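You operate a simulated robot arm through the tools that you are given. There is no shell and no other tool. Be economical: measure what you need, move in short steps, check, and stop when the job is done.

Carry out the task below with a simulated robot arm. There is one attempt and no reset: what you move stays moved.

TASK
Turn the knob to MID, seal the brown bag and press it into the yellow cell.
Fine: One push of the yellow button, with the knob set first and left there; the blue tray ends out; leave the sealer on.
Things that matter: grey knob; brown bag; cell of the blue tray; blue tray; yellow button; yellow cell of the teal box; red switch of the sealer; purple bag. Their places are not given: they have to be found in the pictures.

It is judged by the outcome, as a careful person would: the job done as asked, and still so three seconds after it is handed in. It fails if anything else is knocked over, pushed out of place, dropped, spilled or broken.

THE ROBOT
A 6-joint arm with a two-finger parallel gripper, fixed in place. Base frame: the origin is at the foot of the arm, x ahead of it, y to its left, z up; the work surface is at about z = 80.3. Lengths are in cm, angles in rad, forces in N, time in s.
With the tool pointing down near the work surface it reaches from about 26 to 68 cm from the base axis. Its first joint turns from -1.152 to 1.152 rad. Payload 2.9 kg.
Tool frame: the origin (TCP) lies between the finger pads and is the grasp point; the fingertips stand 3 cm ahead of it; z points along the fingers, y is the line along which they close. The gripper opens to 11 cm. The fingers are 2 cm wide and 1 cm thick; the gripper's body (4.8 by 11.2 cm) begins 5.5 cm behind the TCP.
Orientation is that of the tool frame in the base frame, as a unit quaternion [x, y, z, w]. With the fingers straight down and closing along the base's y, the tool's x points along the base's -x, its y along +y and its z along -z.

THE INTERFACE
- The arm moves only by the tool servo_tool. Its argument "motion" is one flat list of numbers, 6 for each row, row after row: the shift along the base's x, y, z in cm, then the turn, a rotation vector about the base's x, y, z in degrees. In form: [tx, ty, tz, ax, ay, az, tx, ty, tz, ax, ay, az, ...]. A call has 1 to 20 rows; each row is the pose to reach, as a shift and turn from the pose commanded when the call began. "fingers" is the closure, from 0 (fully open) to 1 (shut), set as the call begins (left out, the last holds). A row lasts 0.2 s, in which the tool goes at most 5 cm and 0.15 rad; a call with a longer step from one row to the next is refused whole, and so is a gripper value outside its range. A pose out of reach is approached as far as the arm can. The call stops where the force on the tool passes 90 N (or 10 N more than at its start, if that is more) or the arm is blocked; 0.2 s more then pass. The fingers move at their own pace (about 10.8 cm/s each) and stop on an object; they squeeze with about 29 N. The grip force told is the motor's: it shows also when the fingers shut on nothing. Time passes only in rows, and 0.2 s behind the last, so rows that repeat a pose let the fingers close. It gives the time, the measured TCP pose, the force on the tool (base axes), the opening and the grip force at its end, in the units of the frame above (readings bear some noise).
- Cameras (640 x 400 px; columns grow to the right, rows downward): "scene" is fixed at [8.05, 42.92, 139.84]; the picture's right is [-0.76, -0.65, 0.00], its down [-0.29, 0.34, -0.90] and it looks along [0.58, -0.68, -0.44] (base axes); focal length 333 px, centre (320, 200). "wrist" rides on the gripper at [-3.6, 0, -5.7] in the tool frame; the picture's right is [0.00, -1.00, 0.00], its down [0.97, 0.00, -0.24] and it looks along [0.24, 0.00, 0.97] (tool axes); focal length 218 px, centre (320, 200).
- capture(camera): a new picture of that camera. No time passes.
- probe_pixels(camera, pixels): for up to 12 pixels [column, row] of the newest picture of that camera ("zoom" is the newest enlarged one), the place [x, y, z] in the base frame of the surface seen there, good to about 0.2 cm. No time passes.
- close_up(camera, box): a new picture of the part [left, top, right, bottom] of that camera's present view, enlarged. No time passes.
- close_job(): hands the job in; it is judged then, once.

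Work in short steps. Measure before you move; look again where a grasp or a placing could have gone wrong, and mend it. You have 80 turns and 46 pictures in all, the two below and enlarged ones among them. Open the gripper and draw the arm clear of the work before you hand the job in, unless the task says otherwise; then end with one line.

The tools are called after "Call:" by a JSON object that holds its "method" and its "body". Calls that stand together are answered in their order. servo_tool: Moves the arm, as the interface text tells. Its arguments: {"type":"object","properties":{"motion":{"type":"array","items":{"type":"number"}},"fingers":{"type":"number"}},"required":["motion"]} The other tools are called the same way: capture (camera) takes a picture; probe_pixels (camera, pixels) gives the place of the surface under pixels of a picture; close_up (camera, box) takes an enlarged picture of a part of a camera's view; close_job () hands the job in.

At the start:

```text
time: 0.0
eef_pos: [47.02, -8.19, 120.51]
ee_rot: [0.0, 1.0, 0.0, 0.0]
ft_force: [-0.2, 0.5, 0.2]
grip_width: 11.01
grip_force: 0.1
```

scene: 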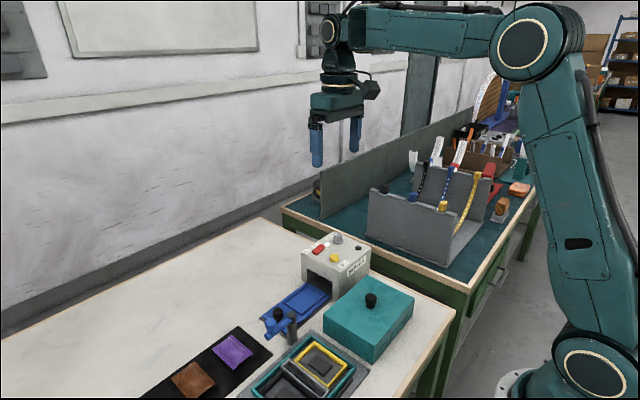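
wrist: 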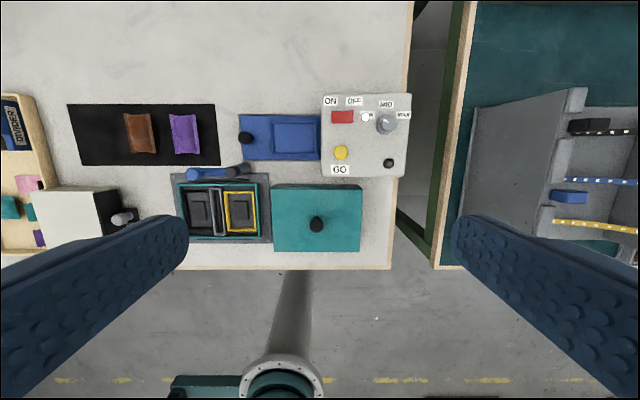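

The pictures show the sealer with its controls, the tray, bags and teal box. I take enlarged views first to read the labels and the shapes.

Call:
{"method": "close_up", "body": {"camera": "wrist", "box": [230, 80, 420, 200]}}

Call:
{"method": "close_up", "body": {"camera": "scene", "box": [240, 220, 430, 400]}}

Call:
{"method": "close_up", "body": {"camera": "wrist", "box": [60, 90, 280, 250]}}

Call:
{"method": "probe_pixels", "body": {"camera": "wrist", "pixels": [[386, 123], [342, 117], [341, 152], [139, 132], [185, 133], [246, 138], [295, 137], [240, 212], [202, 212], [317, 224], [388, 163], [204, 174]]}}

```text
3.33 times, centred on (325, 140) of wrist
```

zoom: 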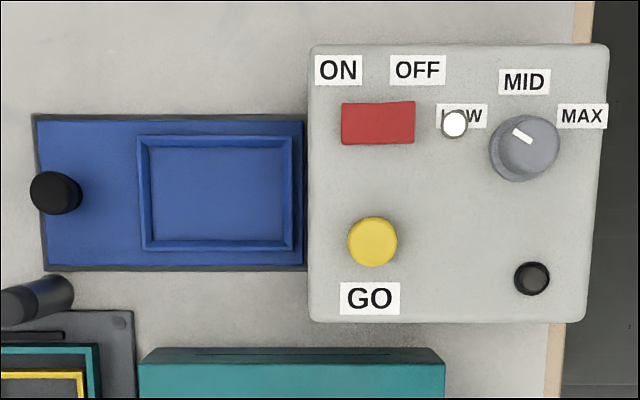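

```text
2.22 times, centred on (335, 310) of scene
```

zoom: 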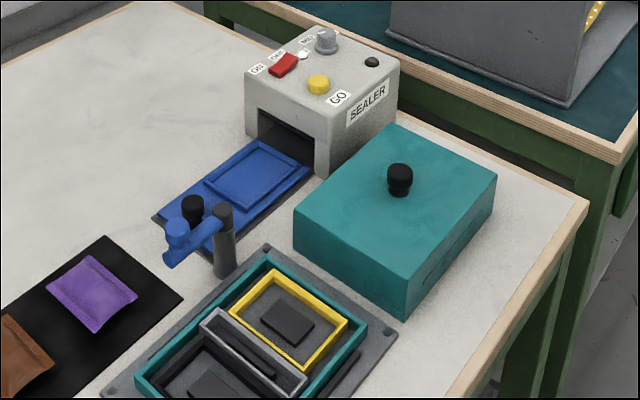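

```text
2.50 times, centred on (170, 170) of wrist
```

zoom: 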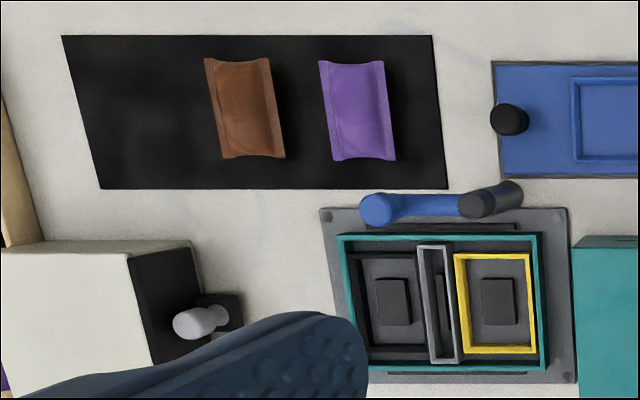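

```text
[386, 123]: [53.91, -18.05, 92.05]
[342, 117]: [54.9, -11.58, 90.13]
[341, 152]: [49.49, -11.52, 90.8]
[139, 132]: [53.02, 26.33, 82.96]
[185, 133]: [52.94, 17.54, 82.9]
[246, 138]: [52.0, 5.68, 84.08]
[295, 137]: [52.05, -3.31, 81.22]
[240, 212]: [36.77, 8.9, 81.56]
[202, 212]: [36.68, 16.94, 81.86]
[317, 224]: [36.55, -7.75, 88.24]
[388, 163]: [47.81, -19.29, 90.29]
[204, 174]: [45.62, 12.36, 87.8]
```

Next I move above the sealer for close measurements of the switch, knob and lamp.

Call:
{"method": "servo_tool", "body": {"motion": [0, -1.5, -3.5, 0, 0, 0, 0, -3, -7, 0, 0, 0, 0, -4.5, -10.5, 0, 0, 0, 0, -6, -14, 0, 0, 0]}}

Call:
{"method": "close_up", "body": {"camera": "wrist", "box": [220, 40, 440, 240]}}

```text
time: 1.0
eef_pos: [47.21, -14.36, 106.16]
ee_rot: [0.0, 1.0, 0.0, 0.0]
ft_force: [-0.5, -0.4, -0.6]
grip_width: 11.0
grip_force: 0.1
```

```text
2.00 times, centred on (330, 140) of wrist
```

zoom: 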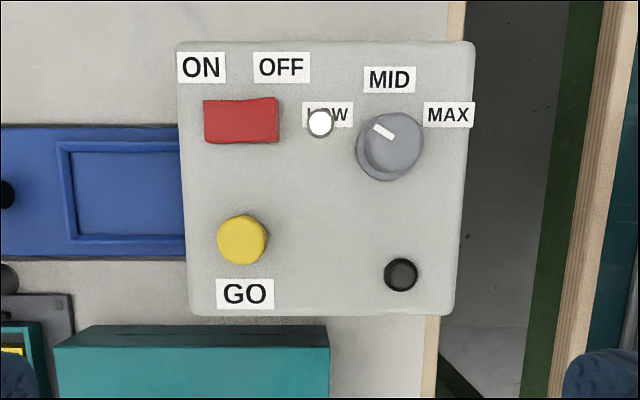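

Call:
{"method": "probe_pixels", "body": {"camera": "zoom", "pixels": [[210, 120], [225, 120], [258, 120], [272, 120], [376, 127], [390, 136], [396, 145], [390, 79], [448, 114], [340, 112], [242, 236], [401, 272]]}}

Call:
{"method": "probe_pixels", "body": {"camera": "zoom", "pixels": [[320, 123], [365, 165], [404, 118], [420, 140], [365, 140], [186, 200], [465, 200], [300, 50], [300, 305], [300, 200], [204, 97], [270, 141]]}}

Call:
{"method": "close_up", "body": {"camera": "scene", "box": [290, 225, 380, 285]}}

```text
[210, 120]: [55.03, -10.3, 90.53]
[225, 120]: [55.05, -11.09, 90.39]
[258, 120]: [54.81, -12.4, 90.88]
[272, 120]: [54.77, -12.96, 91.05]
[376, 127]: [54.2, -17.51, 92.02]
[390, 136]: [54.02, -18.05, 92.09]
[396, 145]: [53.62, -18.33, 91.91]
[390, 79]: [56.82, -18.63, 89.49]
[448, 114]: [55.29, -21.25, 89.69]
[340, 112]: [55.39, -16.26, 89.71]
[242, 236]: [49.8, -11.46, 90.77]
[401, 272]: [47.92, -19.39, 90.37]
```

```text
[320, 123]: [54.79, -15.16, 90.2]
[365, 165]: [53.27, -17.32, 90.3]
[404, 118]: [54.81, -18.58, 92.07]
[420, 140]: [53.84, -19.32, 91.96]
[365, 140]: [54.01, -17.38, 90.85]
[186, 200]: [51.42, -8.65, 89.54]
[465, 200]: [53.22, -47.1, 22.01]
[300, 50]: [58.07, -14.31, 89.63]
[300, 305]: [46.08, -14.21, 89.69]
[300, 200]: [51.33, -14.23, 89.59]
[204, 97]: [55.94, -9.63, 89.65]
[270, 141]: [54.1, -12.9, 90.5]
```

```text
6.67 times, centred on (335, 255) of scene
```

zoom: 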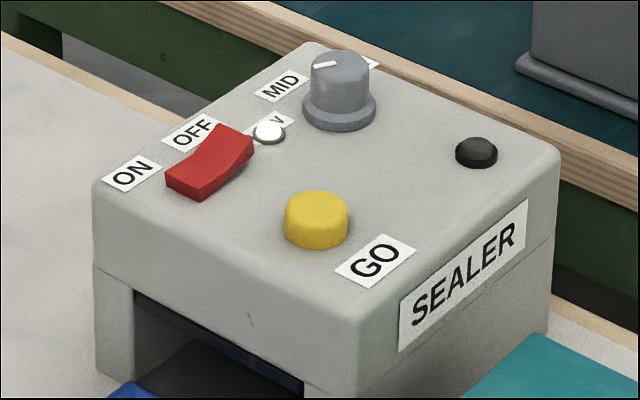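

The rocker's OFF end stands higher (z 91.05 against 90.4 at ON), so it seems to be ON already. The knob is centred near (53.8, -18.2) and points to LOW. I align over it, yawed +45°, with the fingers partly closed.

Call:
{"method": "servo_tool", "body": {"motion": [1.1, -0.65, 0, 0, 0, 7.5, 2.2, -1.3, 0, 0, 0, 15, 3.3, -1.95, 0, 0, 0, 22.5, 4.4, -2.6, 0, 0, 0, 30, 5.5, -3.25, 0, 0, 0, 37.5, 6.7, -3.9, 0, 0, 0, 45, 6.7, -3.9, 0, 0, 0, 45], "fingers": 0.56}}

Call:
{"method": "capture", "body": {"camera": "wrist"}}

```text
time: 2.6
eef_pos: [53.58, -18.17, 106.45]
ee_rot: [-0.384, 0.923, 0.0, 0.0]
ft_force: [0.9, -0.4, -1.0]
grip_width: 4.84
grip_force: 0.0
```

```text
38 pictures are left
```

wrist: 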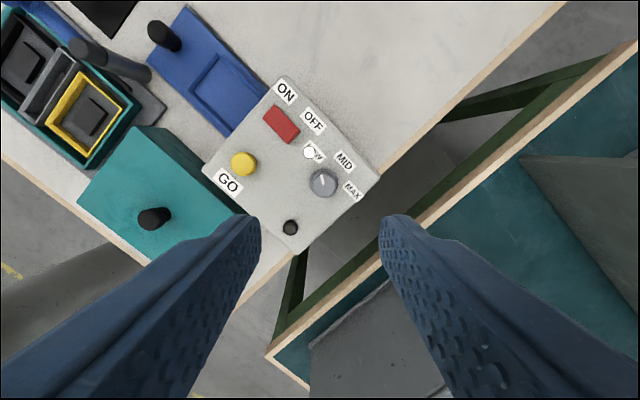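

Call:
{"method": "probe_pixels", "body": {"camera": "wrist", "pixels": [[323, 182], [314, 181], [332, 181], [323, 173], [323, 190], [323, 180]]}}

Call:
{"method": "close_up", "body": {"camera": "wrist", "box": [290, 160, 354, 200]}}

```text
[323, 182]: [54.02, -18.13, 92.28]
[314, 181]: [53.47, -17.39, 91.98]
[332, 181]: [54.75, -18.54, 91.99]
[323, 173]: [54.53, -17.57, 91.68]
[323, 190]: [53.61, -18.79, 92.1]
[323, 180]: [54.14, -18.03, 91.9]
```

```text
10.00 times, centred on (322, 180) of wrist
```

zoom: 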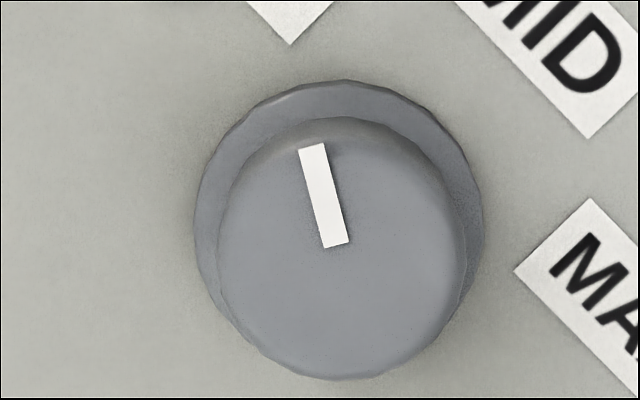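

The knob's pointer stands at +59° and its centre at about (53.95, -18.4). I go down so the fingertips end just above the flange.

Call:
{"method": "servo_tool", "body": {"motion": [0.2, -0.3, -3.5, 0, 0, 0, 0.2, -0.3, -7, 0, 0, 0, 0.2, -0.3, -10, 0, 0, 0, 0.2, -0.3, -11.5, 0, 0, 0, 0.2, -0.3, -12.6, 0, 0, 0]}}

Call:
{"method": "servo_tool", "body": {"motion": [0, 0, 0, 0, 0, 0, 0, 0, 0, 0, 0, 0, 0, 0, 0, 0, 0, 0], "fingers": 1}}

```text
time: 3.8
eef_pos: [53.73, -18.15, 93.84]
ee_rot: [-0.383, 0.924, 0.0, 0.0]
ft_force: [0.4, 0.6, 0.3]
grip_width: 4.83
grip_force: 0.0
```

```text
time: 4.6
eef_pos: [53.98, -18.25, 93.96]
ee_rot: [-0.382, 0.924, -0.003, 0.003]
ft_force: [19.9, -17.2, -4.5]
grip_width: 2.5
grip_force: 44.9
```

The knob is gripped (2.5 cm). A side force shows a small offset, so I ease the tool along it while turning -60°.

Call:
{"method": "servo_tool", "body": {"motion": [0.15, -0.15, 0, 0, 0, 0, 0.15, -0.15, 0, 0, 0, -7.5, 0.15, -0.15, 0, 0, 0, -15, 0.15, -0.15, 0, 0, 0, -22.5, 0.15, -0.15, 0, 0, 0, -30, 0.15, -0.15, 0, 0, 0, -37.5, 0.15, -0.15, 0, 0, 0, -45, 0.15, -0.15, 0, 0, 0, -52.5, 0.15, -0.15, 0, 0, 0, -60, 0.15, -0.15, 0, 0, 0, -60]}}

Call:
{"method": "close_up", "body": {"camera": "scene", "box": [290, 225, 380, 285]}}

```text
time: 6.8
eef_pos: [53.99, -18.55, 93.97]
ee_rot: [0.132, 0.991, 0.0, 0.0]
ft_force: [5.9, -15.7, 13.7]
grip_width: 2.48
grip_force: 45.0
```

```text
6.67 times, centred on (335, 255) of scene
```

zoom: 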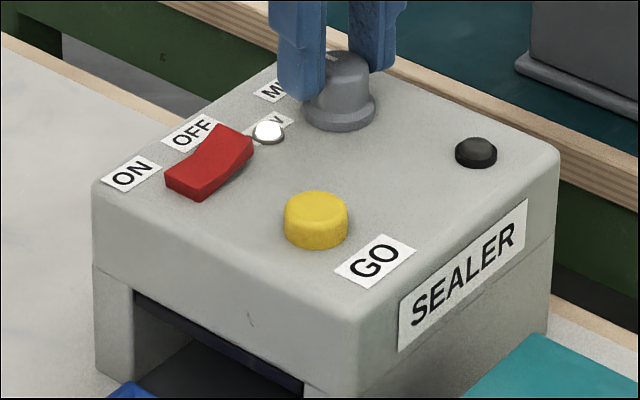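

Turned. I open the fingers to about 4.8 cm, rise 9 cm, and then check the pointer.

Call:
{"method": "servo_tool", "body": {"motion": [0, 0, 0, 0, 0, 0, 0, 0, 0, 0, 0, 0, 0, 0, 3, 0, 0, 0, 0, 0, 6, 0, 0, 0, 0, 0, 9, 0, 0, 0, 0, 0, 9, 0, 0, 0], "fingers": 0.56}}

Call:
{"method": "close_up", "body": {"camera": "wrist", "box": [240, 110, 400, 210]}}

```text
time: 8.2
eef_pos: [53.74, -18.62, 102.94]
ee_rot: [0.13, 0.992, 0.0, 0.0]
ft_force: [0.6, 0.1, 0.6]
grip_width: 4.87
grip_force: 0.0
```

```text
4.00 times, centred on (320, 160) of wrist
```

zoom: 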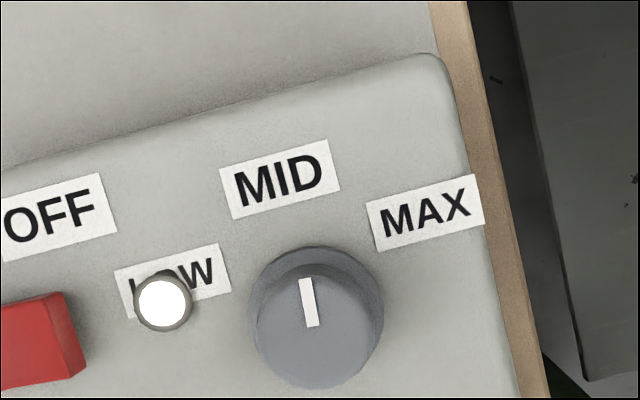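

The pointer sits at MID, perhaps -4° off. I square the yaw and look again from straight behind.

Call:
{"method": "servo_tool", "body": {"motion": [-1, 1, 1, 0, 0, 7.5, -3, 2, 1.5, 0, 0, 15, -3, 2, 1.5, 0, 0, 15]}}

Call:
{"method": "close_up", "body": {"camera": "wrist", "box": [300, 80, 396, 140]}}

```text
time: 9.0
eef_pos: [50.82, -16.81, 104.27]
ee_rot: [-0.001, 1.0, 0.0, 0.001]
ft_force: [0.4, 0.5, -0.7]
grip_width: 4.85
grip_force: 0.0
```

```text
6.67 times, centred on (348, 110) of wrist
```

zoom: 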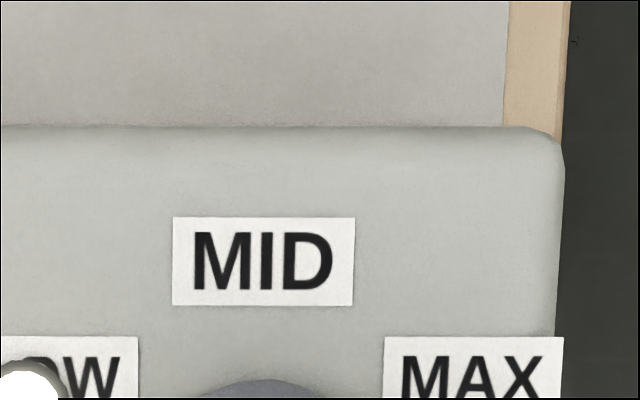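

Call:
{"method": "close_up", "body": {"camera": "wrist", "box": [300, 105, 380, 155]}}

```text
8.00 times, centred on (340, 130) of wrist
```

zoom: 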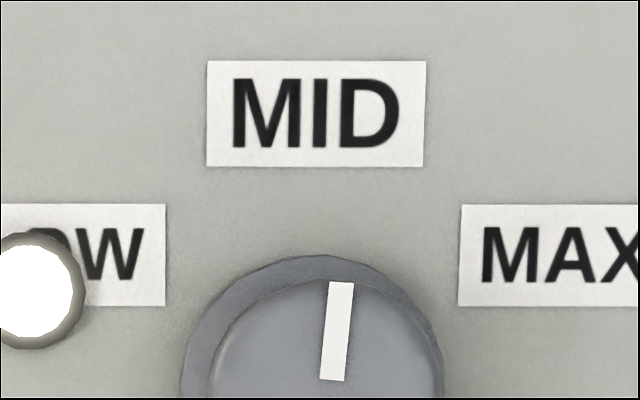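

The pointer is about 6° past MID. I re-grip at yaw +15° and turn it back by +6°.

Call:
{"method": "servo_tool", "body": {"motion": [1.5, -1, 0, 0, 0, 7.5, 2.9, -1.9, -2, 0, 0, 15, 2.9, -1.9, -6, 0, 0, 15, 2.9, -1.9, -9, 0, 0, 15, 2.9, -1.9, -10.5, 0, 0, 15, 2.9, -1.9, -10.5, 0, 0, 15], "fingers": 0.62}}

Call:
{"method": "servo_tool", "body": {"motion": [0, 0, 0, 0, 0, 0, 0, 0, 0, 0, 0, 0, 0, 0, 0, 0, 0, 3, 0, 0, 0, 0, 0, 6, 0, 0, 0, 0, 0, 6], "fingers": 1}}

Call:
{"method": "servo_tool", "body": {"motion": [0, 0, 0, 0, 0, 0, 0, 0, 0, 0, 0, 0, 0, 0, 3, 0, 0, 0, -0.5, 0, 6, 0, 0, -6, -2, 1, 9, 0, 0, -13, -5, 2, 11, 0, 0, -21, -5, 2, 11, 0, 0, -21], "fingers": 0.6}}

Call:
{"method": "close_up", "body": {"camera": "wrist", "box": [290, 85, 386, 145]}}

```text
time: 10.4
eef_pos: [53.86, -18.41, 93.8]
ee_rot: [-0.13, 0.991, -0.001, 0.0]
ft_force: [-0.2, 0.4, 0.2]
grip_width: 4.17
grip_force: 0.2
```

```text
time: 11.6
eef_pos: [53.88, -18.55, 93.76]
ee_rot: [-0.182, 0.983, 0.001, -0.001]
ft_force: [1.8, -5.5, -14.5]
grip_width: 2.56
grip_force: 44.7
```

```text
time: 13.2
eef_pos: [48.87, -16.39, 104.86]
ee_rot: [0.001, 1.0, 0.0, 0.0]
ft_force: [0.4, -0.6, 0.6]
grip_width: 4.38
grip_force: 0.0
```

```text
6.67 times, centred on (338, 115) of wrist
```

zoom: 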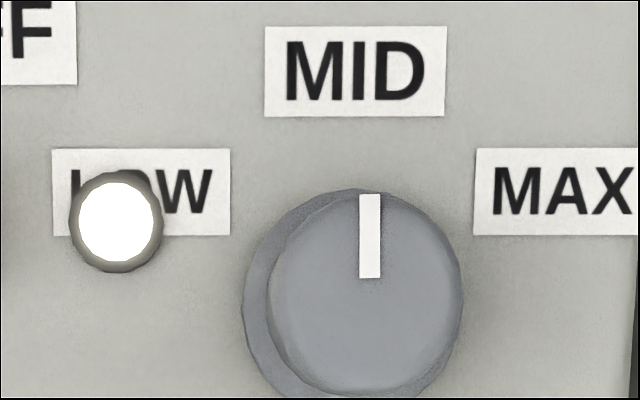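

The pointer is now square on MID. Next I go above the bags to measure them.

Call:
{"method": "servo_tool", "body": {"motion": [0, 4.5, 0, 0, 0, 0, 0, 9, 0, 0, 0, 0, 0, 13.5, 0, 0, 0, 0, 0, 18, 0, 0, 0, 0, 0, 22.5, 0, 0, 0, 0, 0, 27, 0, 0, 0, 0, 0, 31.5, 0, 0, 0, 0, 0, 36, 0, 0, 0, 0, 1, 39, 0, 0, 0, 0, 1, 39, 0, 0, 0, 0], "fingers": 0.3}}

Call:
{"method": "capture", "body": {"camera": "wrist"}}

```text
time: 15.4
eef_pos: [49.76, 23.14, 105.02]
ee_rot: [0.0, 1.0, -0.001, 0.0]
ft_force: [-0.9, 1.2, -0.7]
grip_width: 7.69
grip_force: 0.1
```

```text
31 pictures are left
```

wrist: 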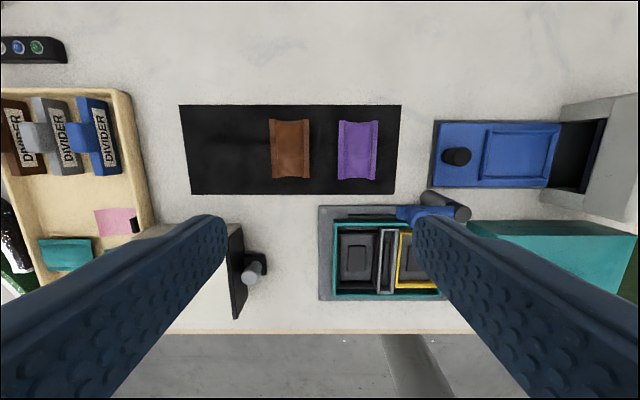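

Call:
{"method": "probe_pixels", "body": {"camera": "wrist", "pixels": [[290, 149], [272, 149], [307, 149], [290, 123], [290, 174], [280, 149], [299, 149], [245, 149], [338, 149], [483, 155], [552, 155], [520, 155]]}}

Call:
{"method": "probe_pixels", "body": {"camera": "wrist", "pixels": [[456, 156], [490, 131], [490, 180], [558, 130], [545, 180], [521, 127], [515, 184], [440, 155], [437, 128], [432, 208], [462, 206], [590, 150]]}}

Call:
{"method": "close_up", "body": {"camera": "wrist", "box": [240, 100, 400, 200]}}

Call:
{"method": "close_up", "body": {"camera": "scene", "box": [130, 300, 290, 400]}}

```text
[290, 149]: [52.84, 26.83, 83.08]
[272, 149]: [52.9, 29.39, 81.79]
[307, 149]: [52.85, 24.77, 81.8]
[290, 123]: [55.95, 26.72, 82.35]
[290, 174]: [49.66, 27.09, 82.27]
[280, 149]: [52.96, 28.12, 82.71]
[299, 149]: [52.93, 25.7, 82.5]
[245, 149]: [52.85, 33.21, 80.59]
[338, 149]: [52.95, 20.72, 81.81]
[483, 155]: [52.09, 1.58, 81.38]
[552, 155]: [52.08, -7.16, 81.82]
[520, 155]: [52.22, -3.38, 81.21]
```

```text
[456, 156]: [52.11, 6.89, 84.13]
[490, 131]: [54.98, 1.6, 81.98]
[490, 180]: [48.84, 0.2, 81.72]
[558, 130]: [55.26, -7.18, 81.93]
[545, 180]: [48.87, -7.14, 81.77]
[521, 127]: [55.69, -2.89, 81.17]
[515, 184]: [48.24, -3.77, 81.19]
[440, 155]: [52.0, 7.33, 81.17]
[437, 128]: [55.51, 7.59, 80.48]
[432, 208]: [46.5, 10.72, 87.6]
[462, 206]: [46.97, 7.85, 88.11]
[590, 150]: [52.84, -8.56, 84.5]
```

```text
4.00 times, centred on (320, 150) of wrist
```

zoom: 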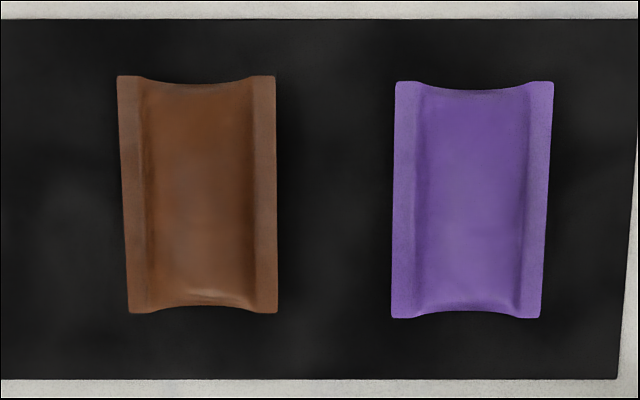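

```text
4.00 times, centred on (210, 350) of scene
```

zoom: 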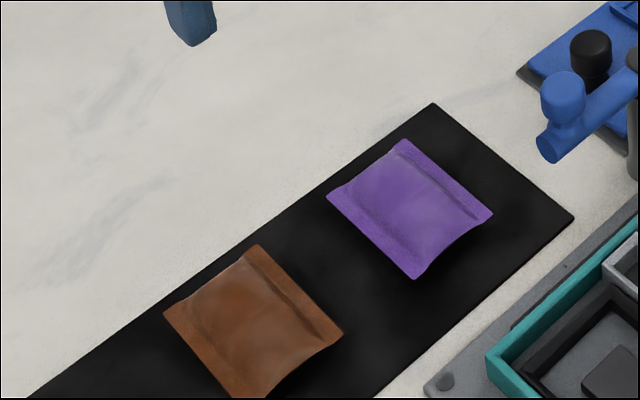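

The brown bag is about 5 by 7 cm, centred near (52.8, 27.05), with its seams at z ≈ 81.8. I align over it at z ≈ 94 and read the pose.

Call:
{"method": "servo_tool", "body": {"motion": [1.4, 2, -3.5, 0, 0, 0, 2.8, 4.5, -7, 0, 0, 0, 2.8, 4.5, -10.5, 0, 0, 0, 2.8, 4.5, -10.5, 0, 0, 0, 2.8, 4.5, -10.5, 0, 0, 0]}}

Call:
{"method": "capture", "body": {"camera": "wrist"}}

```text
time: 16.6
eef_pos: [52.82, 27.46, 94.42]
ee_rot: [-0.001, 1.0, 0.0, 0.0]
ft_force: [-0.5, 0.2, -1.1]
grip_width: 7.67
grip_force: 0.0
```

```text
28 pictures are left
```

wrist: 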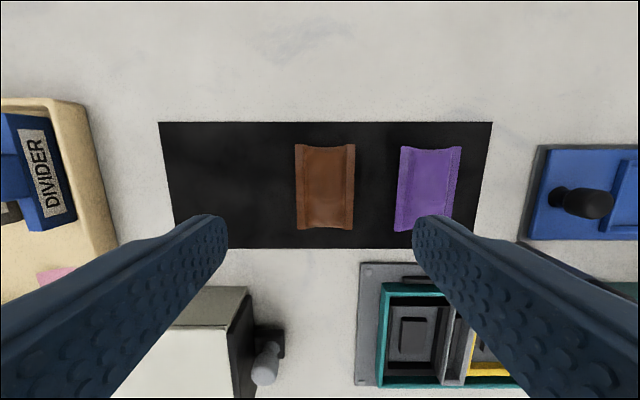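

The bag's centre is at column 324.5, so I need about -0.35 cm in y. I go down to TCP z ≈ 84.4.

Call:
{"method": "servo_tool", "body": {"motion": [0, -0.35, -3, 0, 0, 0, 0, -0.35, -6, 0, 0, 0, 0, -0.35, -8.5, 0, 0, 0, 0, -0.35, -10.05, 0, 0, 0, 0, -0.35, -10.05, 0, 0, 0]}}

Call:
{"method": "capture", "body": {"camera": "wrist"}}

```text
time: 17.8
eef_pos: [52.79, 26.67, 84.52]
ee_rot: [0.0, 1.0, 0.001, 0.0]
ft_force: [0.0, -1.1, -0.2]
grip_width: 7.71
grip_force: 0.1
```

```text
27 pictures are left
```

wrist: 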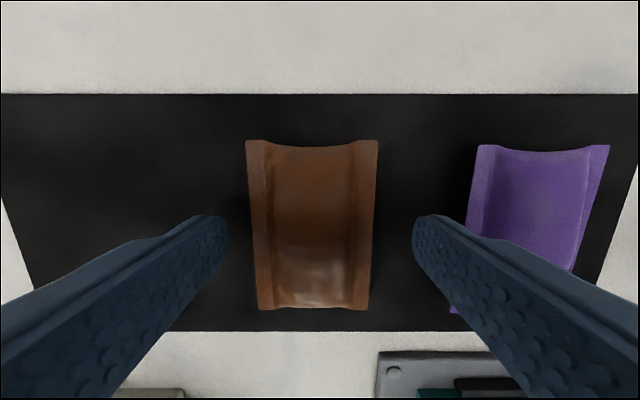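

At the bag the offset is +0.3 in y (bag centre at column ≈313). I correct this and close.

Call:
{"method": "servo_tool", "body": {"motion": [0.1, 0.3, -0.1, 0, 0, 0, 0.1, 0.3, -0.1, 0, 0, 0]}}

Call:
{"method": "servo_tool", "body": {"motion": [0, 0, 0, 0, 0, 0, 0, 0, 0, 0, 0, 0, 0, 0, 0, 0, 0, 0, 0, 0, 0, 0, 0, 0], "fingers": 1}}

Call:
{"method": "servo_tool", "body": {"motion": [0, 0, 2, 0, 0, 0, 0, 0, 5, 0, 0, 0, 0, 0, 9, 0, 0, 0, 0, 0, 9, 0, 0, 0]}}

Call:
{"method": "capture", "body": {"camera": "wrist"}}

```text
time: 18.4
eef_pos: [52.85, 27.01, 84.21]
ee_rot: [0.0, 1.0, 0.0, 0.0]
ft_force: [-0.5, -0.1, -0.4]
grip_width: 7.67
grip_force: 0.0
```

```text
time: 19.4
eef_pos: [52.74, 26.98, 84.31]
ee_rot: [-0.001, 1.0, 0.0, 0.0]
ft_force: [0.1, 1.2, 1.3]
grip_width: 4.9
grip_force: 29.2
```

```text
time: 20.4
eef_pos: [52.51, 26.78, 93.14]
ee_rot: [0.0, 1.0, 0.0, 0.0]
ft_force: [0.8, 0.1, 0.0]
grip_width: 4.9
grip_force: 28.9
```

```text
26 pictures are left
```

wrist: 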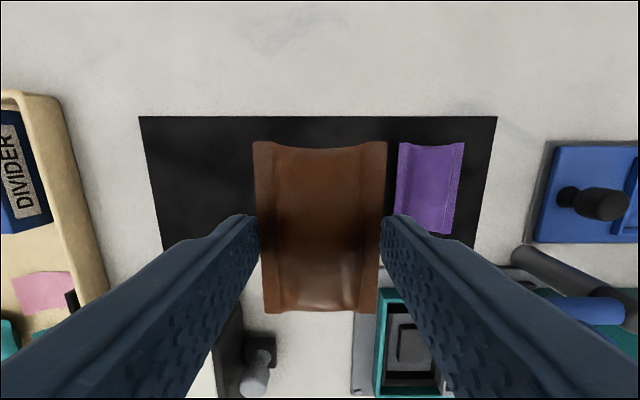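

The bag is held (4.9 cm, lifted clean). I carry it over the tray cell while yawing +90°.

Call:
{"method": "servo_tool", "body": {"motion": [0, -2.5, 1, 0, 0, 7.5, 0, -5, 2, 0, 0, 15, 0, -7.5, 3, 0, 0, 22.5, 0, -10, 3, 0, 0, 30, 0, -12.5, 3, 0, 0, 37.5, 0, -15, 3, 0, 0, 45, 0, -17.5, 3, 0, 0, 52.5, 0, -20, 3, 0, 0, 60, 0, -22.5, 3, 0, 0, 67.5, 0, -25, 3, 0, 0, 75, -0.2, -27.5, 3, 0, 0, 82.5, -0.5, -29.7, 3, 0, 0, 90, -0.5, -29.7, 3, 0, 0, 90, -0.5, -29.7, 3, 0, 0, 90]}}

Call:
{"method": "capture", "body": {"camera": "wrist"}}

Call:
{"method": "capture", "body": {"camera": "scene"}}

```text
time: 23.4
eef_pos: [52.41, -2.88, 96.4]
ee_rot: [0.707, -0.707, 0.0, 0.0]
ft_force: [-0.4, 0.1, -1.0]
grip_width: 4.89
grip_force: 28.3
```

```text
25 pictures are left
```

wrist: 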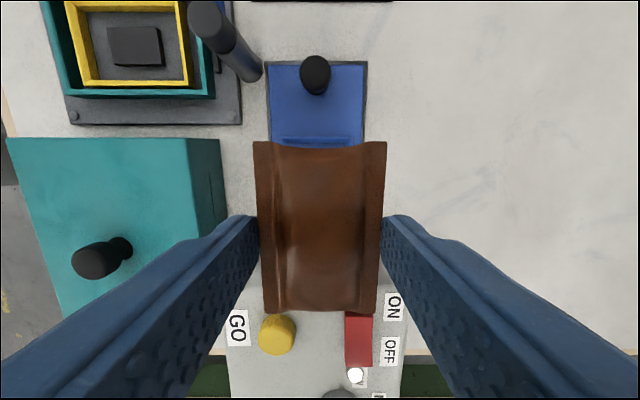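

```text
24 pictures are left
```

scene: 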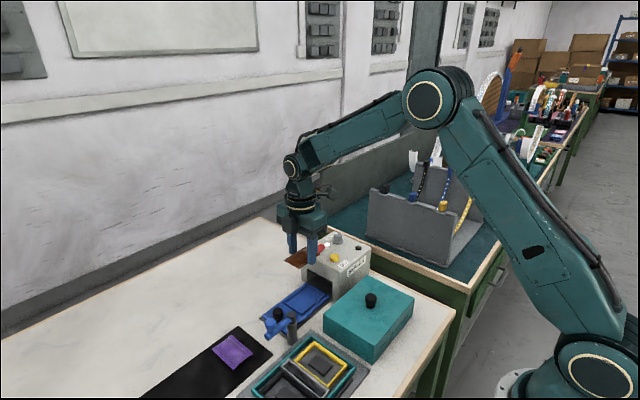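

Call:
{"method": "probe_pixels", "body": {"camera": "wrist", "pixels": [[275, 120], [360, 120], [317, 138], [278, 139], [358, 139], [317, 130], [258, 230], [245, 75], [200, 10], [330, 290]]}}

Call:
{"method": "close_up", "body": {"camera": "wrist", "box": [250, 50, 390, 150]}}

Call:
{"method": "close_up", "body": {"camera": "scene", "box": [250, 220, 380, 350]}}

```text
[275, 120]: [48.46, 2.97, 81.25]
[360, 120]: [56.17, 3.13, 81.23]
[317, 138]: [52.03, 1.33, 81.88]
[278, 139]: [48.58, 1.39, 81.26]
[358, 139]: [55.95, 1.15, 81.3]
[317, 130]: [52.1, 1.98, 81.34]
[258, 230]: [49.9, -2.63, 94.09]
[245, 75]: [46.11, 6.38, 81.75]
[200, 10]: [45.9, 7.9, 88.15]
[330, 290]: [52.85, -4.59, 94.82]
```

```text
4.00 times, centred on (320, 100) of wrist
```

zoom: 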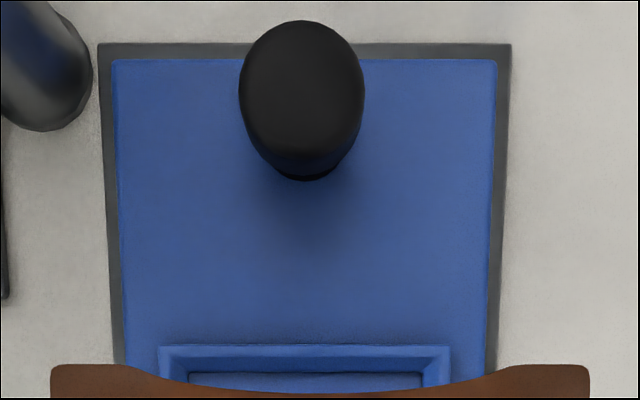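

```text
3.08 times, centred on (315, 285) of scene
```

zoom: 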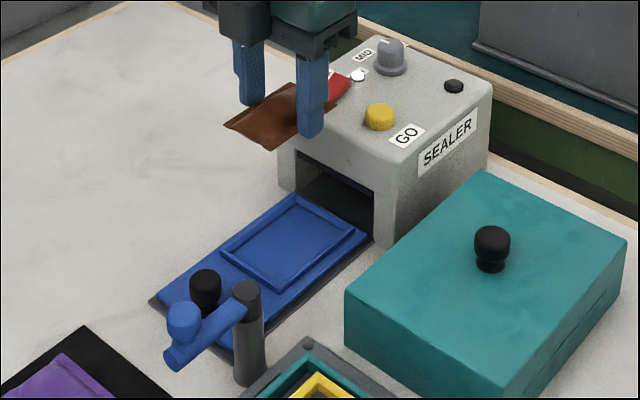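

The tray's axis is at x ≈ 52.03 (column 316 at that depth) and the tool is at 52.41. I correct by -0.38, lower to 1 cm above the rim and check.

Call:
{"method": "servo_tool", "body": {"motion": [-0.38, -0.15, -3, 0, 0, 0, -0.38, -0.15, -6, 0, 0, 0, -0.38, -0.15, -8.5, 0, 0, 0, -0.38, -0.15, -9.7, 0, 0, 0, -0.38, -0.15, -9.7, 0, 0, 0]}}

Call:
{"method": "capture", "body": {"camera": "wrist"}}

Call:
{"method": "close_up", "body": {"camera": "scene", "box": [250, 240, 350, 340]}}

```text
time: 24.6
eef_pos: [52.03, -2.8, 86.44]
ee_rot: [0.707, -0.707, 0.0, 0.0]
ft_force: [0.9, 0.5, 0.0]
grip_width: 4.91
grip_force: 28.5
```

```text
21 pictures are left
```

wrist: 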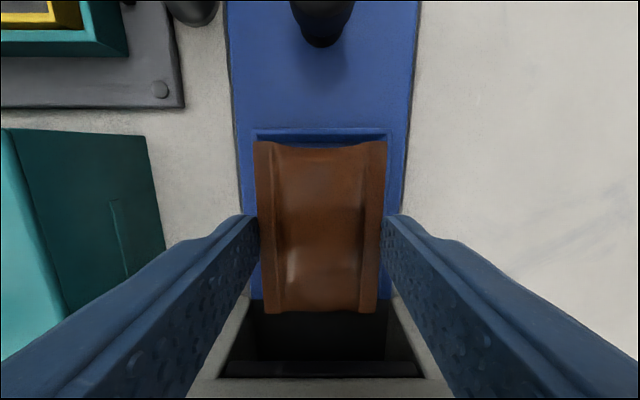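

```text
4.00 times, centred on (300, 290) of scene
```

zoom: 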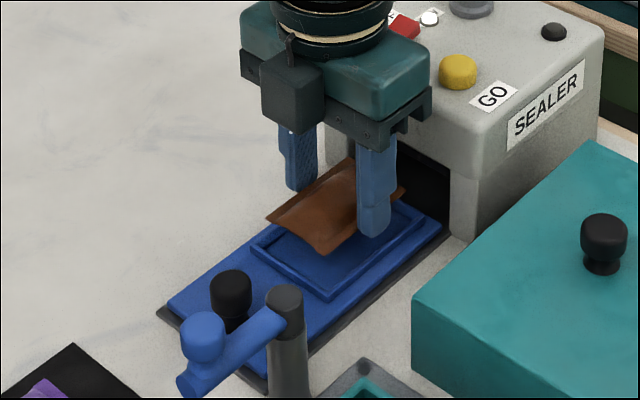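

The bag is aligned in x and sits about 0.2 too far forward in y. I shift -0.2, lower 1.3 and release.

Call:
{"method": "servo_tool", "body": {"motion": [0, -0.2, -0.5, 0, 0, 0, 0, -0.2, -1, 0, 0, 0, 0, -0.2, -1.35, 0, 0, 0, 0, -0.2, -1.35, 0, 0, 0]}}

Call:
{"method": "servo_tool", "body": {"motion": [0, 0, 0, 0, 0, 0, 0, 0, 0, 0, 0, 0, 0, 0, 2, 0, 0, 0, 0, 0, 5, 0, 0, 0, 0, 1.5, 9, 0, 0, 0, 0, 1.5, 9, 0, 0, 0], "fingers": 0.4}}

Call:
{"method": "capture", "body": {"camera": "wrist"}}

```text
time: 25.6
eef_pos: [52.0, -2.95, 85.12]
ee_rot: [0.707, -0.707, 0.0, 0.0]
ft_force: [-0.7, 0.7, -0.5]
grip_width: 4.89
grip_force: 28.7
```

```text
time: 27.0
eef_pos: [52.06, -1.21, 94.12]
ee_rot: [0.707, -0.707, -0.001, -0.001]
ft_force: [0.6, -1.2, 0.3]
grip_width: 6.59
grip_force: 0.0
```

```text
19 pictures are left
```

wrist: 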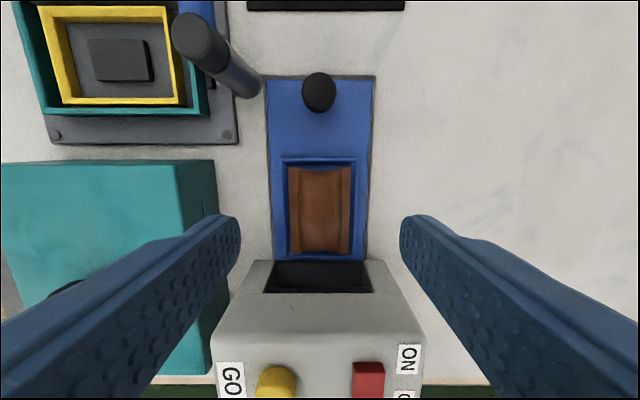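

The bag sits within the cell. I measure the tray's handle.

Call:
{"method": "probe_pixels", "body": {"camera": "wrist", "pixels": [[319, 84], [319, 90], [311, 86], [328, 86], [319, 106], [319, 78], [320, 210], [320, 265], [320, 285], [197, 35]]}}

```text
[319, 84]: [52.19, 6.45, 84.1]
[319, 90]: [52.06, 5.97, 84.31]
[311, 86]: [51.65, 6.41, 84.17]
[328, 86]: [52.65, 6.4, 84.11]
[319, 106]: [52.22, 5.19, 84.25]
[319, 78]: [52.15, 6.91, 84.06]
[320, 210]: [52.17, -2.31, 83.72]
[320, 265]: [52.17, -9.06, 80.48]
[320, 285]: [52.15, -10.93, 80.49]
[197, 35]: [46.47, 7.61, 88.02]
```

The handle's centre is (52.15, 6.1) and its top is at 84.2. I go over it, lower to TCP z ≈ 85.4 and grip.

Call:
{"method": "servo_tool", "body": {"motion": [0.1, 3.7, 0, 0, 0, 0, 0.1, 7.3, 0, 0, 0, 0, 0.1, 7.3, -3, 0, 0, 0, 0.1, 7.3, -6, 0, 0, 0, 0.1, 7.3, -8.7, 0, 0, 0, 0.1, 7.3, -8.7, 0, 0, 0]}}

Call:
{"method": "servo_tool", "body": {"motion": [0, 0, 0, 0, 0, 0, 0, 0, 0, 0, 0, 0, 0, 0, 0, 0, 0, 0, 0, 0, 0, 0, 0, 0], "fingers": 1}}

Call:
{"method": "capture", "body": {"camera": "wrist"}}

```text
time: 28.4
eef_pos: [52.05, 5.88, 85.63]
ee_rot: [-0.707, 0.707, -0.001, 0.0]
ft_force: [0.4, 0.1, -0.5]
grip_width: 6.59
grip_force: 0.0
```

```text
time: 29.4
eef_pos: [51.99, 5.97, 85.61]
ee_rot: [-0.707, 0.707, 0.001, -0.001]
ft_force: [-10.3, 0.2, 3.1]
grip_width: 2.3
grip_force: 44.9
```

```text
18 pictures are left
```

wrist: 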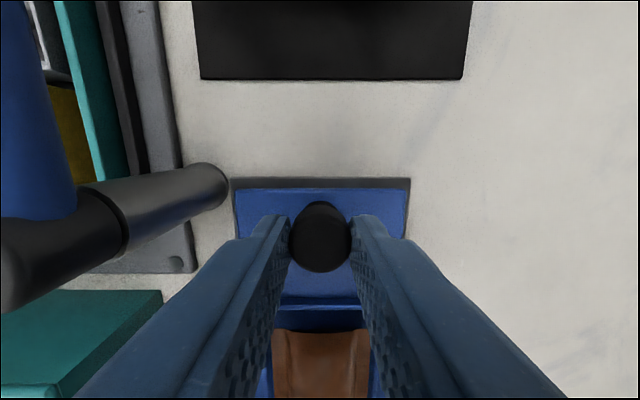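

Gripped at 2.3 cm. I push the tray in along -y in small rows.

Call:
{"method": "servo_tool", "body": {"motion": [-0.05, -1, 0, 0, 0, 0, -0.05, -2, 0, 0, 0, 0, -0.05, -3, 0, 0, 0, 0, -0.05, -4, 0, 0, 0, 0, -0.05, -5, 0, 0, 0, 0, -0.05, -6, 0, 0, 0, 0]}}

Call:
{"method": "capture", "body": {"camera": "scene"}}

```text
time: 30.8
eef_pos: [52.02, -0.38, 85.65]
ee_rot: [0.707, -0.707, 0.001, -0.001]
ft_force: [-0.7, 1.3, 15.8]
grip_width: 2.31
grip_force: 44.9
```

```text
17 pictures are left
```

scene: 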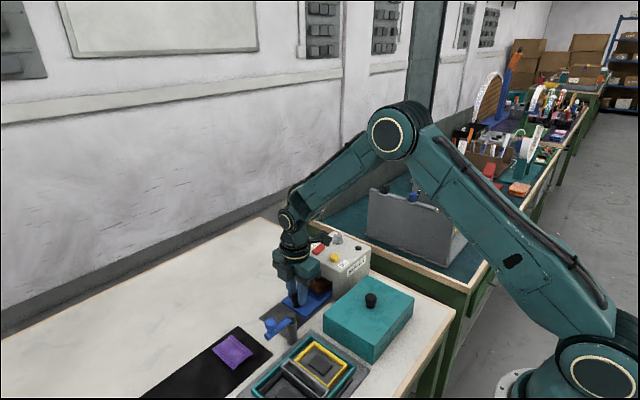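

Call:
{"method": "servo_tool", "body": {"motion": [0, -0.7, 0, 0, 0, 0, 0, -1.4, 0, 0, 0, 0, 0, -2, 0, 0, 0, 0, 0, -2.5, 0, 0, 0, 0, 0, -3, 0, 0, 0, 0, 0, -3, 0, 0, 0, 0]}}

Call:
{"method": "close_up", "body": {"camera": "scene", "box": [260, 220, 380, 320]}}

```text
time: 32.2
eef_pos: [52.09, -3.42, 85.56]
ee_rot: [0.707, -0.707, 0.001, -0.001]
ft_force: [7.3, -0.2, 21.4]
grip_width: 2.31
grip_force: 44.8
```

```text
4.00 times, centred on (320, 270) of scene
```

zoom: 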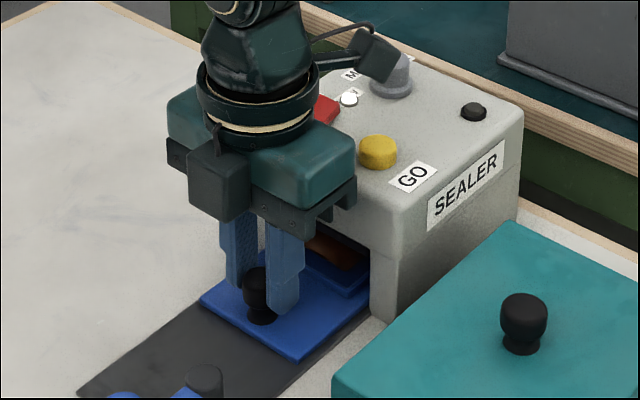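

Call:
{"method": "servo_tool", "body": {"motion": [0, -0.4, 0, 0, 0, 0, 0, -0.8, 0, 0, 0, 0, 0, -1.2, 0, 0, 0, 0, 0, -1.6, 0, 0, 0, 0, 0, -2, 0, 0, 0, 0, 0, -2, 0, 0, 0, 0]}}

Call:
{"method": "close_up", "body": {"camera": "scene", "box": [260, 220, 380, 320]}}

```text
time: 33.6
eef_pos: [51.97, -4.56, 85.34]
ee_rot: [0.712, -0.702, -0.003, -0.003]
ft_force: [18.9, 36.1, 2.8]
grip_width: 2.27
grip_force: 45.2
```

```text
4.00 times, centred on (320, 270) of scene
```

zoom: 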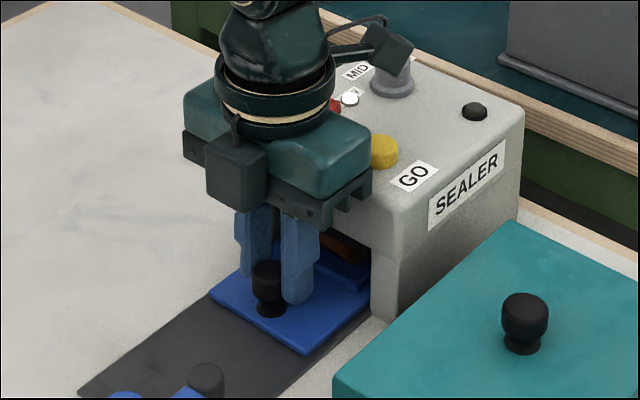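

It is blocked at y ≈ -4.6 with 36 N, which looks like the end stop. I relax the load, open and rise to inspect.

Call:
{"method": "servo_tool", "body": {"motion": [0, 0.7, 0, 0, 0, 0, 0, 0.7, 0, 0, 0, 0]}}

Call:
{"method": "servo_tool", "body": {"motion": [0, 0, 0, 0, 0, 0, 0, 0, 0, 0, 0, 0, 0, 0, 3, 0, 0, 0, 0, 0, 6, 0, 0, 0, 0, 0, 10, 0, 0, 0, 0, 0, 14, 0, 0, 0, 0, 0, 14, 0, 0, 0], "fingers": 0.5}}

Call:
{"method": "capture", "body": {"camera": "wrist"}}

```text
time: 34.2
eef_pos: [51.98, -4.63, 85.41]
ee_rot: [-0.706, 0.708, 0.001, 0.001]
ft_force: [18.7, 7.9, -3.4]
grip_width: 2.31
grip_force: 45.1
```

```text
time: 35.8
eef_pos: [52.03, -4.55, 99.46]
ee_rot: [0.707, -0.707, 0.0, 0.0]
ft_force: [0.1, 0.4, 0.2]
grip_width: 5.51
grip_force: 0.1
```

```text
14 pictures are left
```

wrist: 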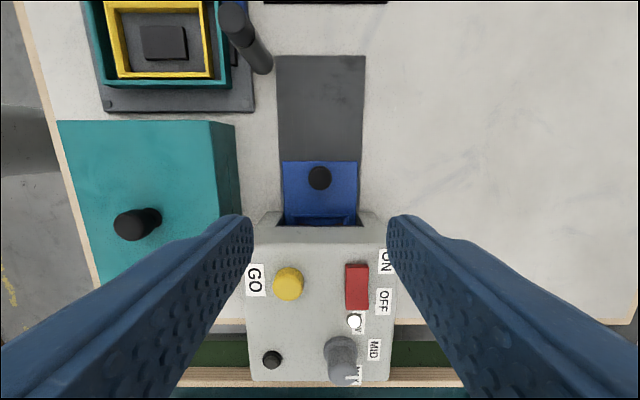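

The tray is fully in (handle at y ≈ -4.6). Before GO, I lightly press the rocker's ON end with closed fingers. If it is already on, this changes nothing.

Call:
{"method": "servo_tool", "body": {"motion": [1, -1.8, 0, 0, 0, 0, 2, -3.6, 0, 0, 0, 0, 3.1, -5.4, 0, 0, 0, 0, 3.1, -5.4, -2.5, 0, 0, 0, 3.1, -5.4, -5, 0, 0, 0, 3.1, -5.4, -5, 0, 0, 0], "fingers": 1}}

Call:
{"method": "servo_tool", "body": {"motion": [0, 0, -0.4, 0, 0, 0, 0, 0, -0.7, 0, 0, 0, 0, 0, -0.9, 0, 0, 0, 0, 0, -1.1, 0, 0, 0, 0, 0, -1.1, 0, 0, 0]}}

Call:
{"method": "close_up", "body": {"camera": "scene", "box": [290, 215, 380, 285]}}

```text
time: 37.2
eef_pos: [55.24, -9.72, 94.47]
ee_rot: [0.707, -0.707, 0.0, 0.0]
ft_force: [0.6, 0.3, -0.2]
grip_width: 0.0
grip_force: 28.8
```

```text
time: 38.4
eef_pos: [55.06, -9.88, 93.42]
ee_rot: [-0.707, 0.707, 0.0, -0.001]
ft_force: [0.5, 0.8, -1.1]
grip_width: 0.0
grip_force: 28.7
```

```text
5.71 times, centred on (335, 250) of scene
```

zoom: 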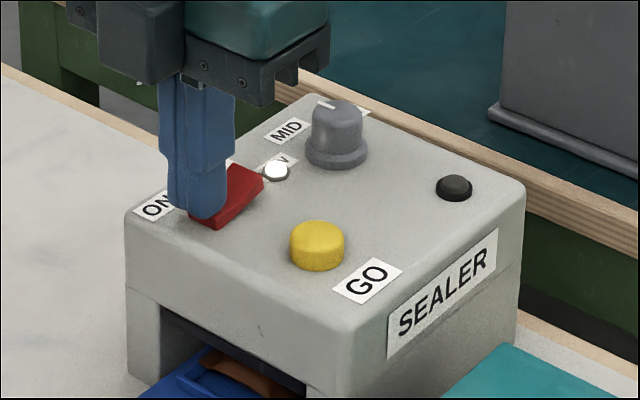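

No contact force yet. I go down another 0.4.

Call:
{"method": "servo_tool", "body": {"motion": [0, 0, -0.15, 0, 0, 0, 0, 0, -0.3, 0, 0, 0, 0, 0, -0.3, 0, 0, 0]}}

Call:
{"method": "close_up", "body": {"camera": "scene", "box": [275, 240, 355, 310]}}

```text
time: 39.2
eef_pos: [55.09, -9.9, 93.2]
ee_rot: [-0.707, 0.707, 0.0, 0.001]
ft_force: [-7.9, -1.8, 15.7]
grip_width: 0.0
grip_force: 28.7
```

```text
5.71 times, centred on (315, 275) of scene
```

zoom: 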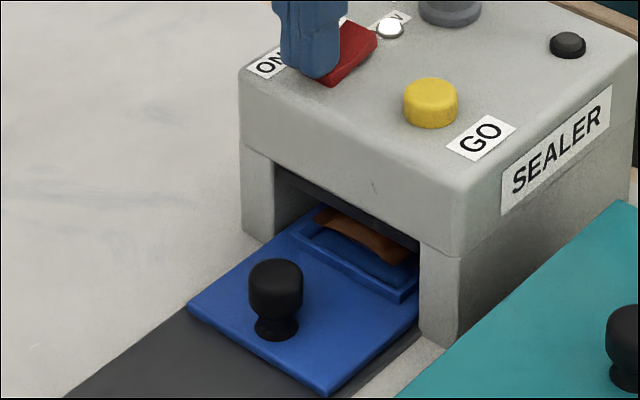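

The rocker's ON end gives 16 N and does not move, so the sealer is on. The tray sits inside on its stop. Next I move over the GO button at (49.8, -11.46).

Call:
{"method": "servo_tool", "body": {"motion": [0, 0, 1, 0, 0, 0, 0, 0, 2.5, 0, 0, 0, -2.6, -0.8, 2.5, 0, 0, 0, -5.3, -1.55, 2.5, 0, 0, 0, -5.3, -1.55, 2.5, 0, 0, 0, -5.3, -1.55, 1.6, 0, 0, 0, -5.3, -1.55, 1.6, 0, 0, 0]}}

Call:
{"method": "close_up", "body": {"camera": "scene", "box": [290, 215, 380, 285]}}

```text
time: 40.8
eef_pos: [49.69, -11.48, 94.72]
ee_rot: [0.707, -0.707, -0.001, 0.0]
ft_force: [-0.6, 1.1, 0.6]
grip_width: 0.0
grip_force: 29.0
```

```text
5.71 times, centred on (335, 250) of scene
```

zoom: 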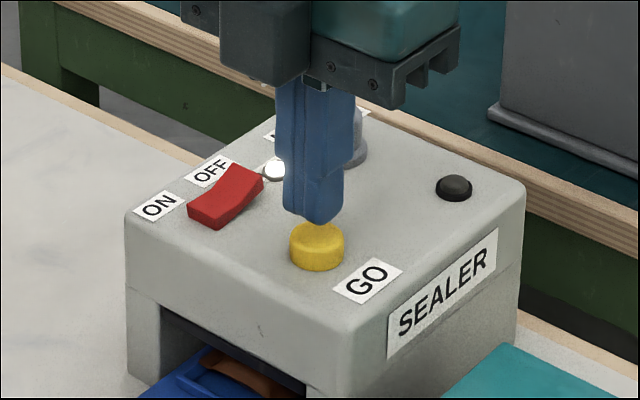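

The tip is centred above the button, about 0.9 cm off. I press steadily and hold before lifting.

Call:
{"method": "servo_tool", "body": {"motion": [0, 0, -0.5, 0, 0, 0, 0, 0, -0.9, 0, 0, 0, 0, 0, -1.15, 0, 0, 0, 0, 0, -1.3, 0, 0, 0, 0, 0, -1.4, 0, 0, 0]}}

Call:
{"method": "close_up", "body": {"camera": "scene", "box": [290, 215, 380, 285]}}

```text
time: 42.0
eef_pos: [49.83, -11.34, 93.22]
ee_rot: [-0.707, 0.707, -0.001, 0.001]
ft_force: [1.5, -0.5, 3.2]
grip_width: 0.0
grip_force: 28.6
```

```text
5.71 times, centred on (335, 250) of scene
```

zoom: 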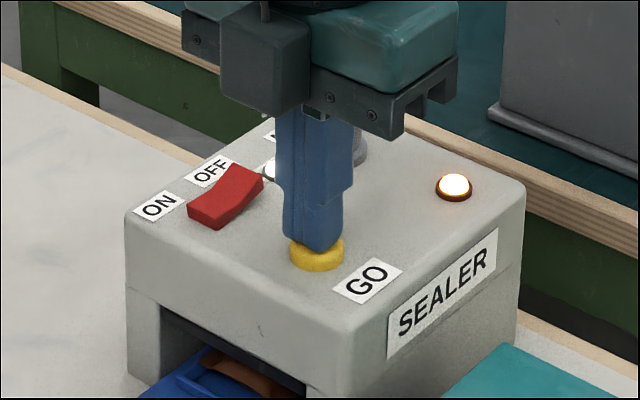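

The button went in and the black lamp now glows orange, so sealing has begun. I lift straight up and wait.

Call:
{"method": "servo_tool", "body": {"motion": [0, 0, 1.5, 0, 0, 0, 0, 0, 4, 0, 0, 0, 0, 3, 6, 0, 0, 0, 1.1, 6.7, 6, 0, 0, 0, 2.2, 6.7, 6, 0, 0, 0, 2.2, 6.7, 6, 0, 0, 0, 2.2, 6.7, 6, 0, 0, 0, 2.2, 6.7, 6, 0, 0, 0, 2.2, 6.7, 6, 0, 0, 0, 2.2, 6.7, 6, 0, 0, 0, 2.2, 6.7, 6, 0, 0, 0, 2.2, 6.7, 6, 0, 0, 0, 2.2, 6.7, 6, 0, 0, 0, 2.2, 6.7, 6, 0, 0, 0, 2.2, 6.7, 6, 0, 0, 0, 2.2, 6.7, 6, 0, 0, 0, 2.2, 6.7, 6, 0, 0, 0, 2.2, 6.7, 6, 0, 0, 0, 2.2, 6.7, 6, 0, 0, 0, 2.2, 6.7, 6, 0, 0, 0], "fingers": 1}}

Call:
{"method": "close_up", "body": {"camera": "scene", "box": [280, 215, 380, 315]}}

```text
time: 46.2
eef_pos: [51.91, -4.32, 99.21]
ee_rot: [0.707, -0.707, 0.0, 0.001]
ft_force: [0.8, 0.2, 0.1]
grip_width: 0.01
grip_force: 29.1
```

```text
4.00 times, centred on (330, 265) of scene
```

zoom: 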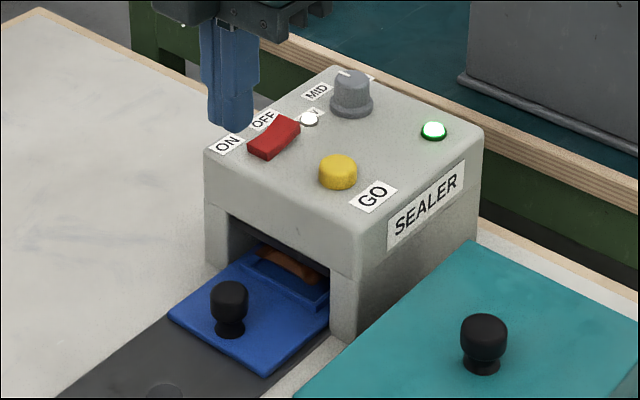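

Green lamp: sealing is done. I grip the handle again.

Call:
{"method": "servo_tool", "body": {"motion": [0.1, -0.3, 0, 0, 0, 0, 0.1, -0.3, -1, 0, 0, 0, 0.1, -0.3, -4, 0, 0, 0, 0.1, -0.3, -8, 0, 0, 0, 0.1, -0.3, -11, 0, 0, 0, 0.1, -0.3, -13.7, 0, 0, 0, 0.1, -0.3, -13.7, 0, 0, 0], "fingers": 0.5}}

Call:
{"method": "servo_tool", "body": {"motion": [0, 0, 0, 0, 0, 0, 0, 0, 0, 0, 0, 0, 0, 0, 0, 0, 0, 0], "fingers": 1}}

Call:
{"method": "servo_tool", "body": {"motion": [0, 0.6, 0, 0, 0, 0, 0, 1.5, 0, 0, 0, 0, 0, 2.5, 0, 0, 0, 0, 0, 3.5, 0, 0, 0, 0, 0, 4.5, 0, 0, 0, 0, 0, 5.5, 0, 0, 0, 0, 0, 6.5, 0, 0, 0, 0, 0, 7.5, 0, 0, 0, 0, 0, 8.5, 0, 0, 0, 0, 0, 9.3, 0, 0, 0, 0, 0, 10, 0, 0, 0, 0, 0, 10.4, 0, 0, 0, 0, 0, 10.4, 0, 0, 0, 0]}}

Call:
{"method": "close_up", "body": {"camera": "scene", "box": [230, 220, 380, 350]}}

```text
time: 47.8
eef_pos: [51.94, -4.96, 85.83]
ee_rot: [0.707, -0.707, 0.0, 0.0]
ft_force: [0.5, 0.3, 0.5]
grip_width: 5.48
grip_force: 0.0
```

```text
time: 48.6
eef_pos: [52.1, -4.99, 85.73]
ee_rot: [0.707, -0.707, -0.001, 0.0]
ft_force: [-8.7, -0.1, 1.3]
grip_width: 2.3
grip_force: 45.0
```

```text
time: 51.4
eef_pos: [52.05, 5.11, 85.79]
ee_rot: [-0.705, 0.709, -0.001, -0.001]
ft_force: [-11.6, -15.2, 28.0]
grip_width: 2.28
grip_force: 44.6
```

```text
3.08 times, centred on (305, 285) of scene
```

zoom: 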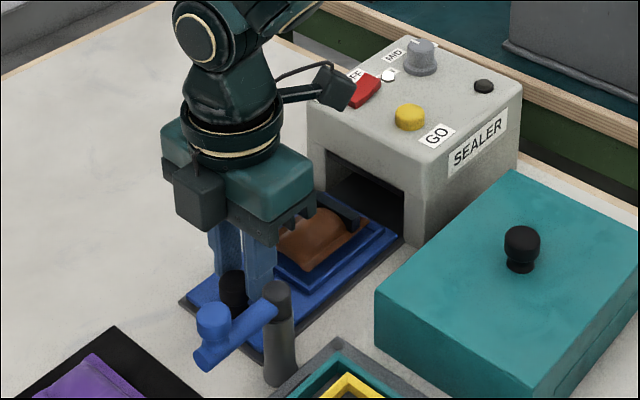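

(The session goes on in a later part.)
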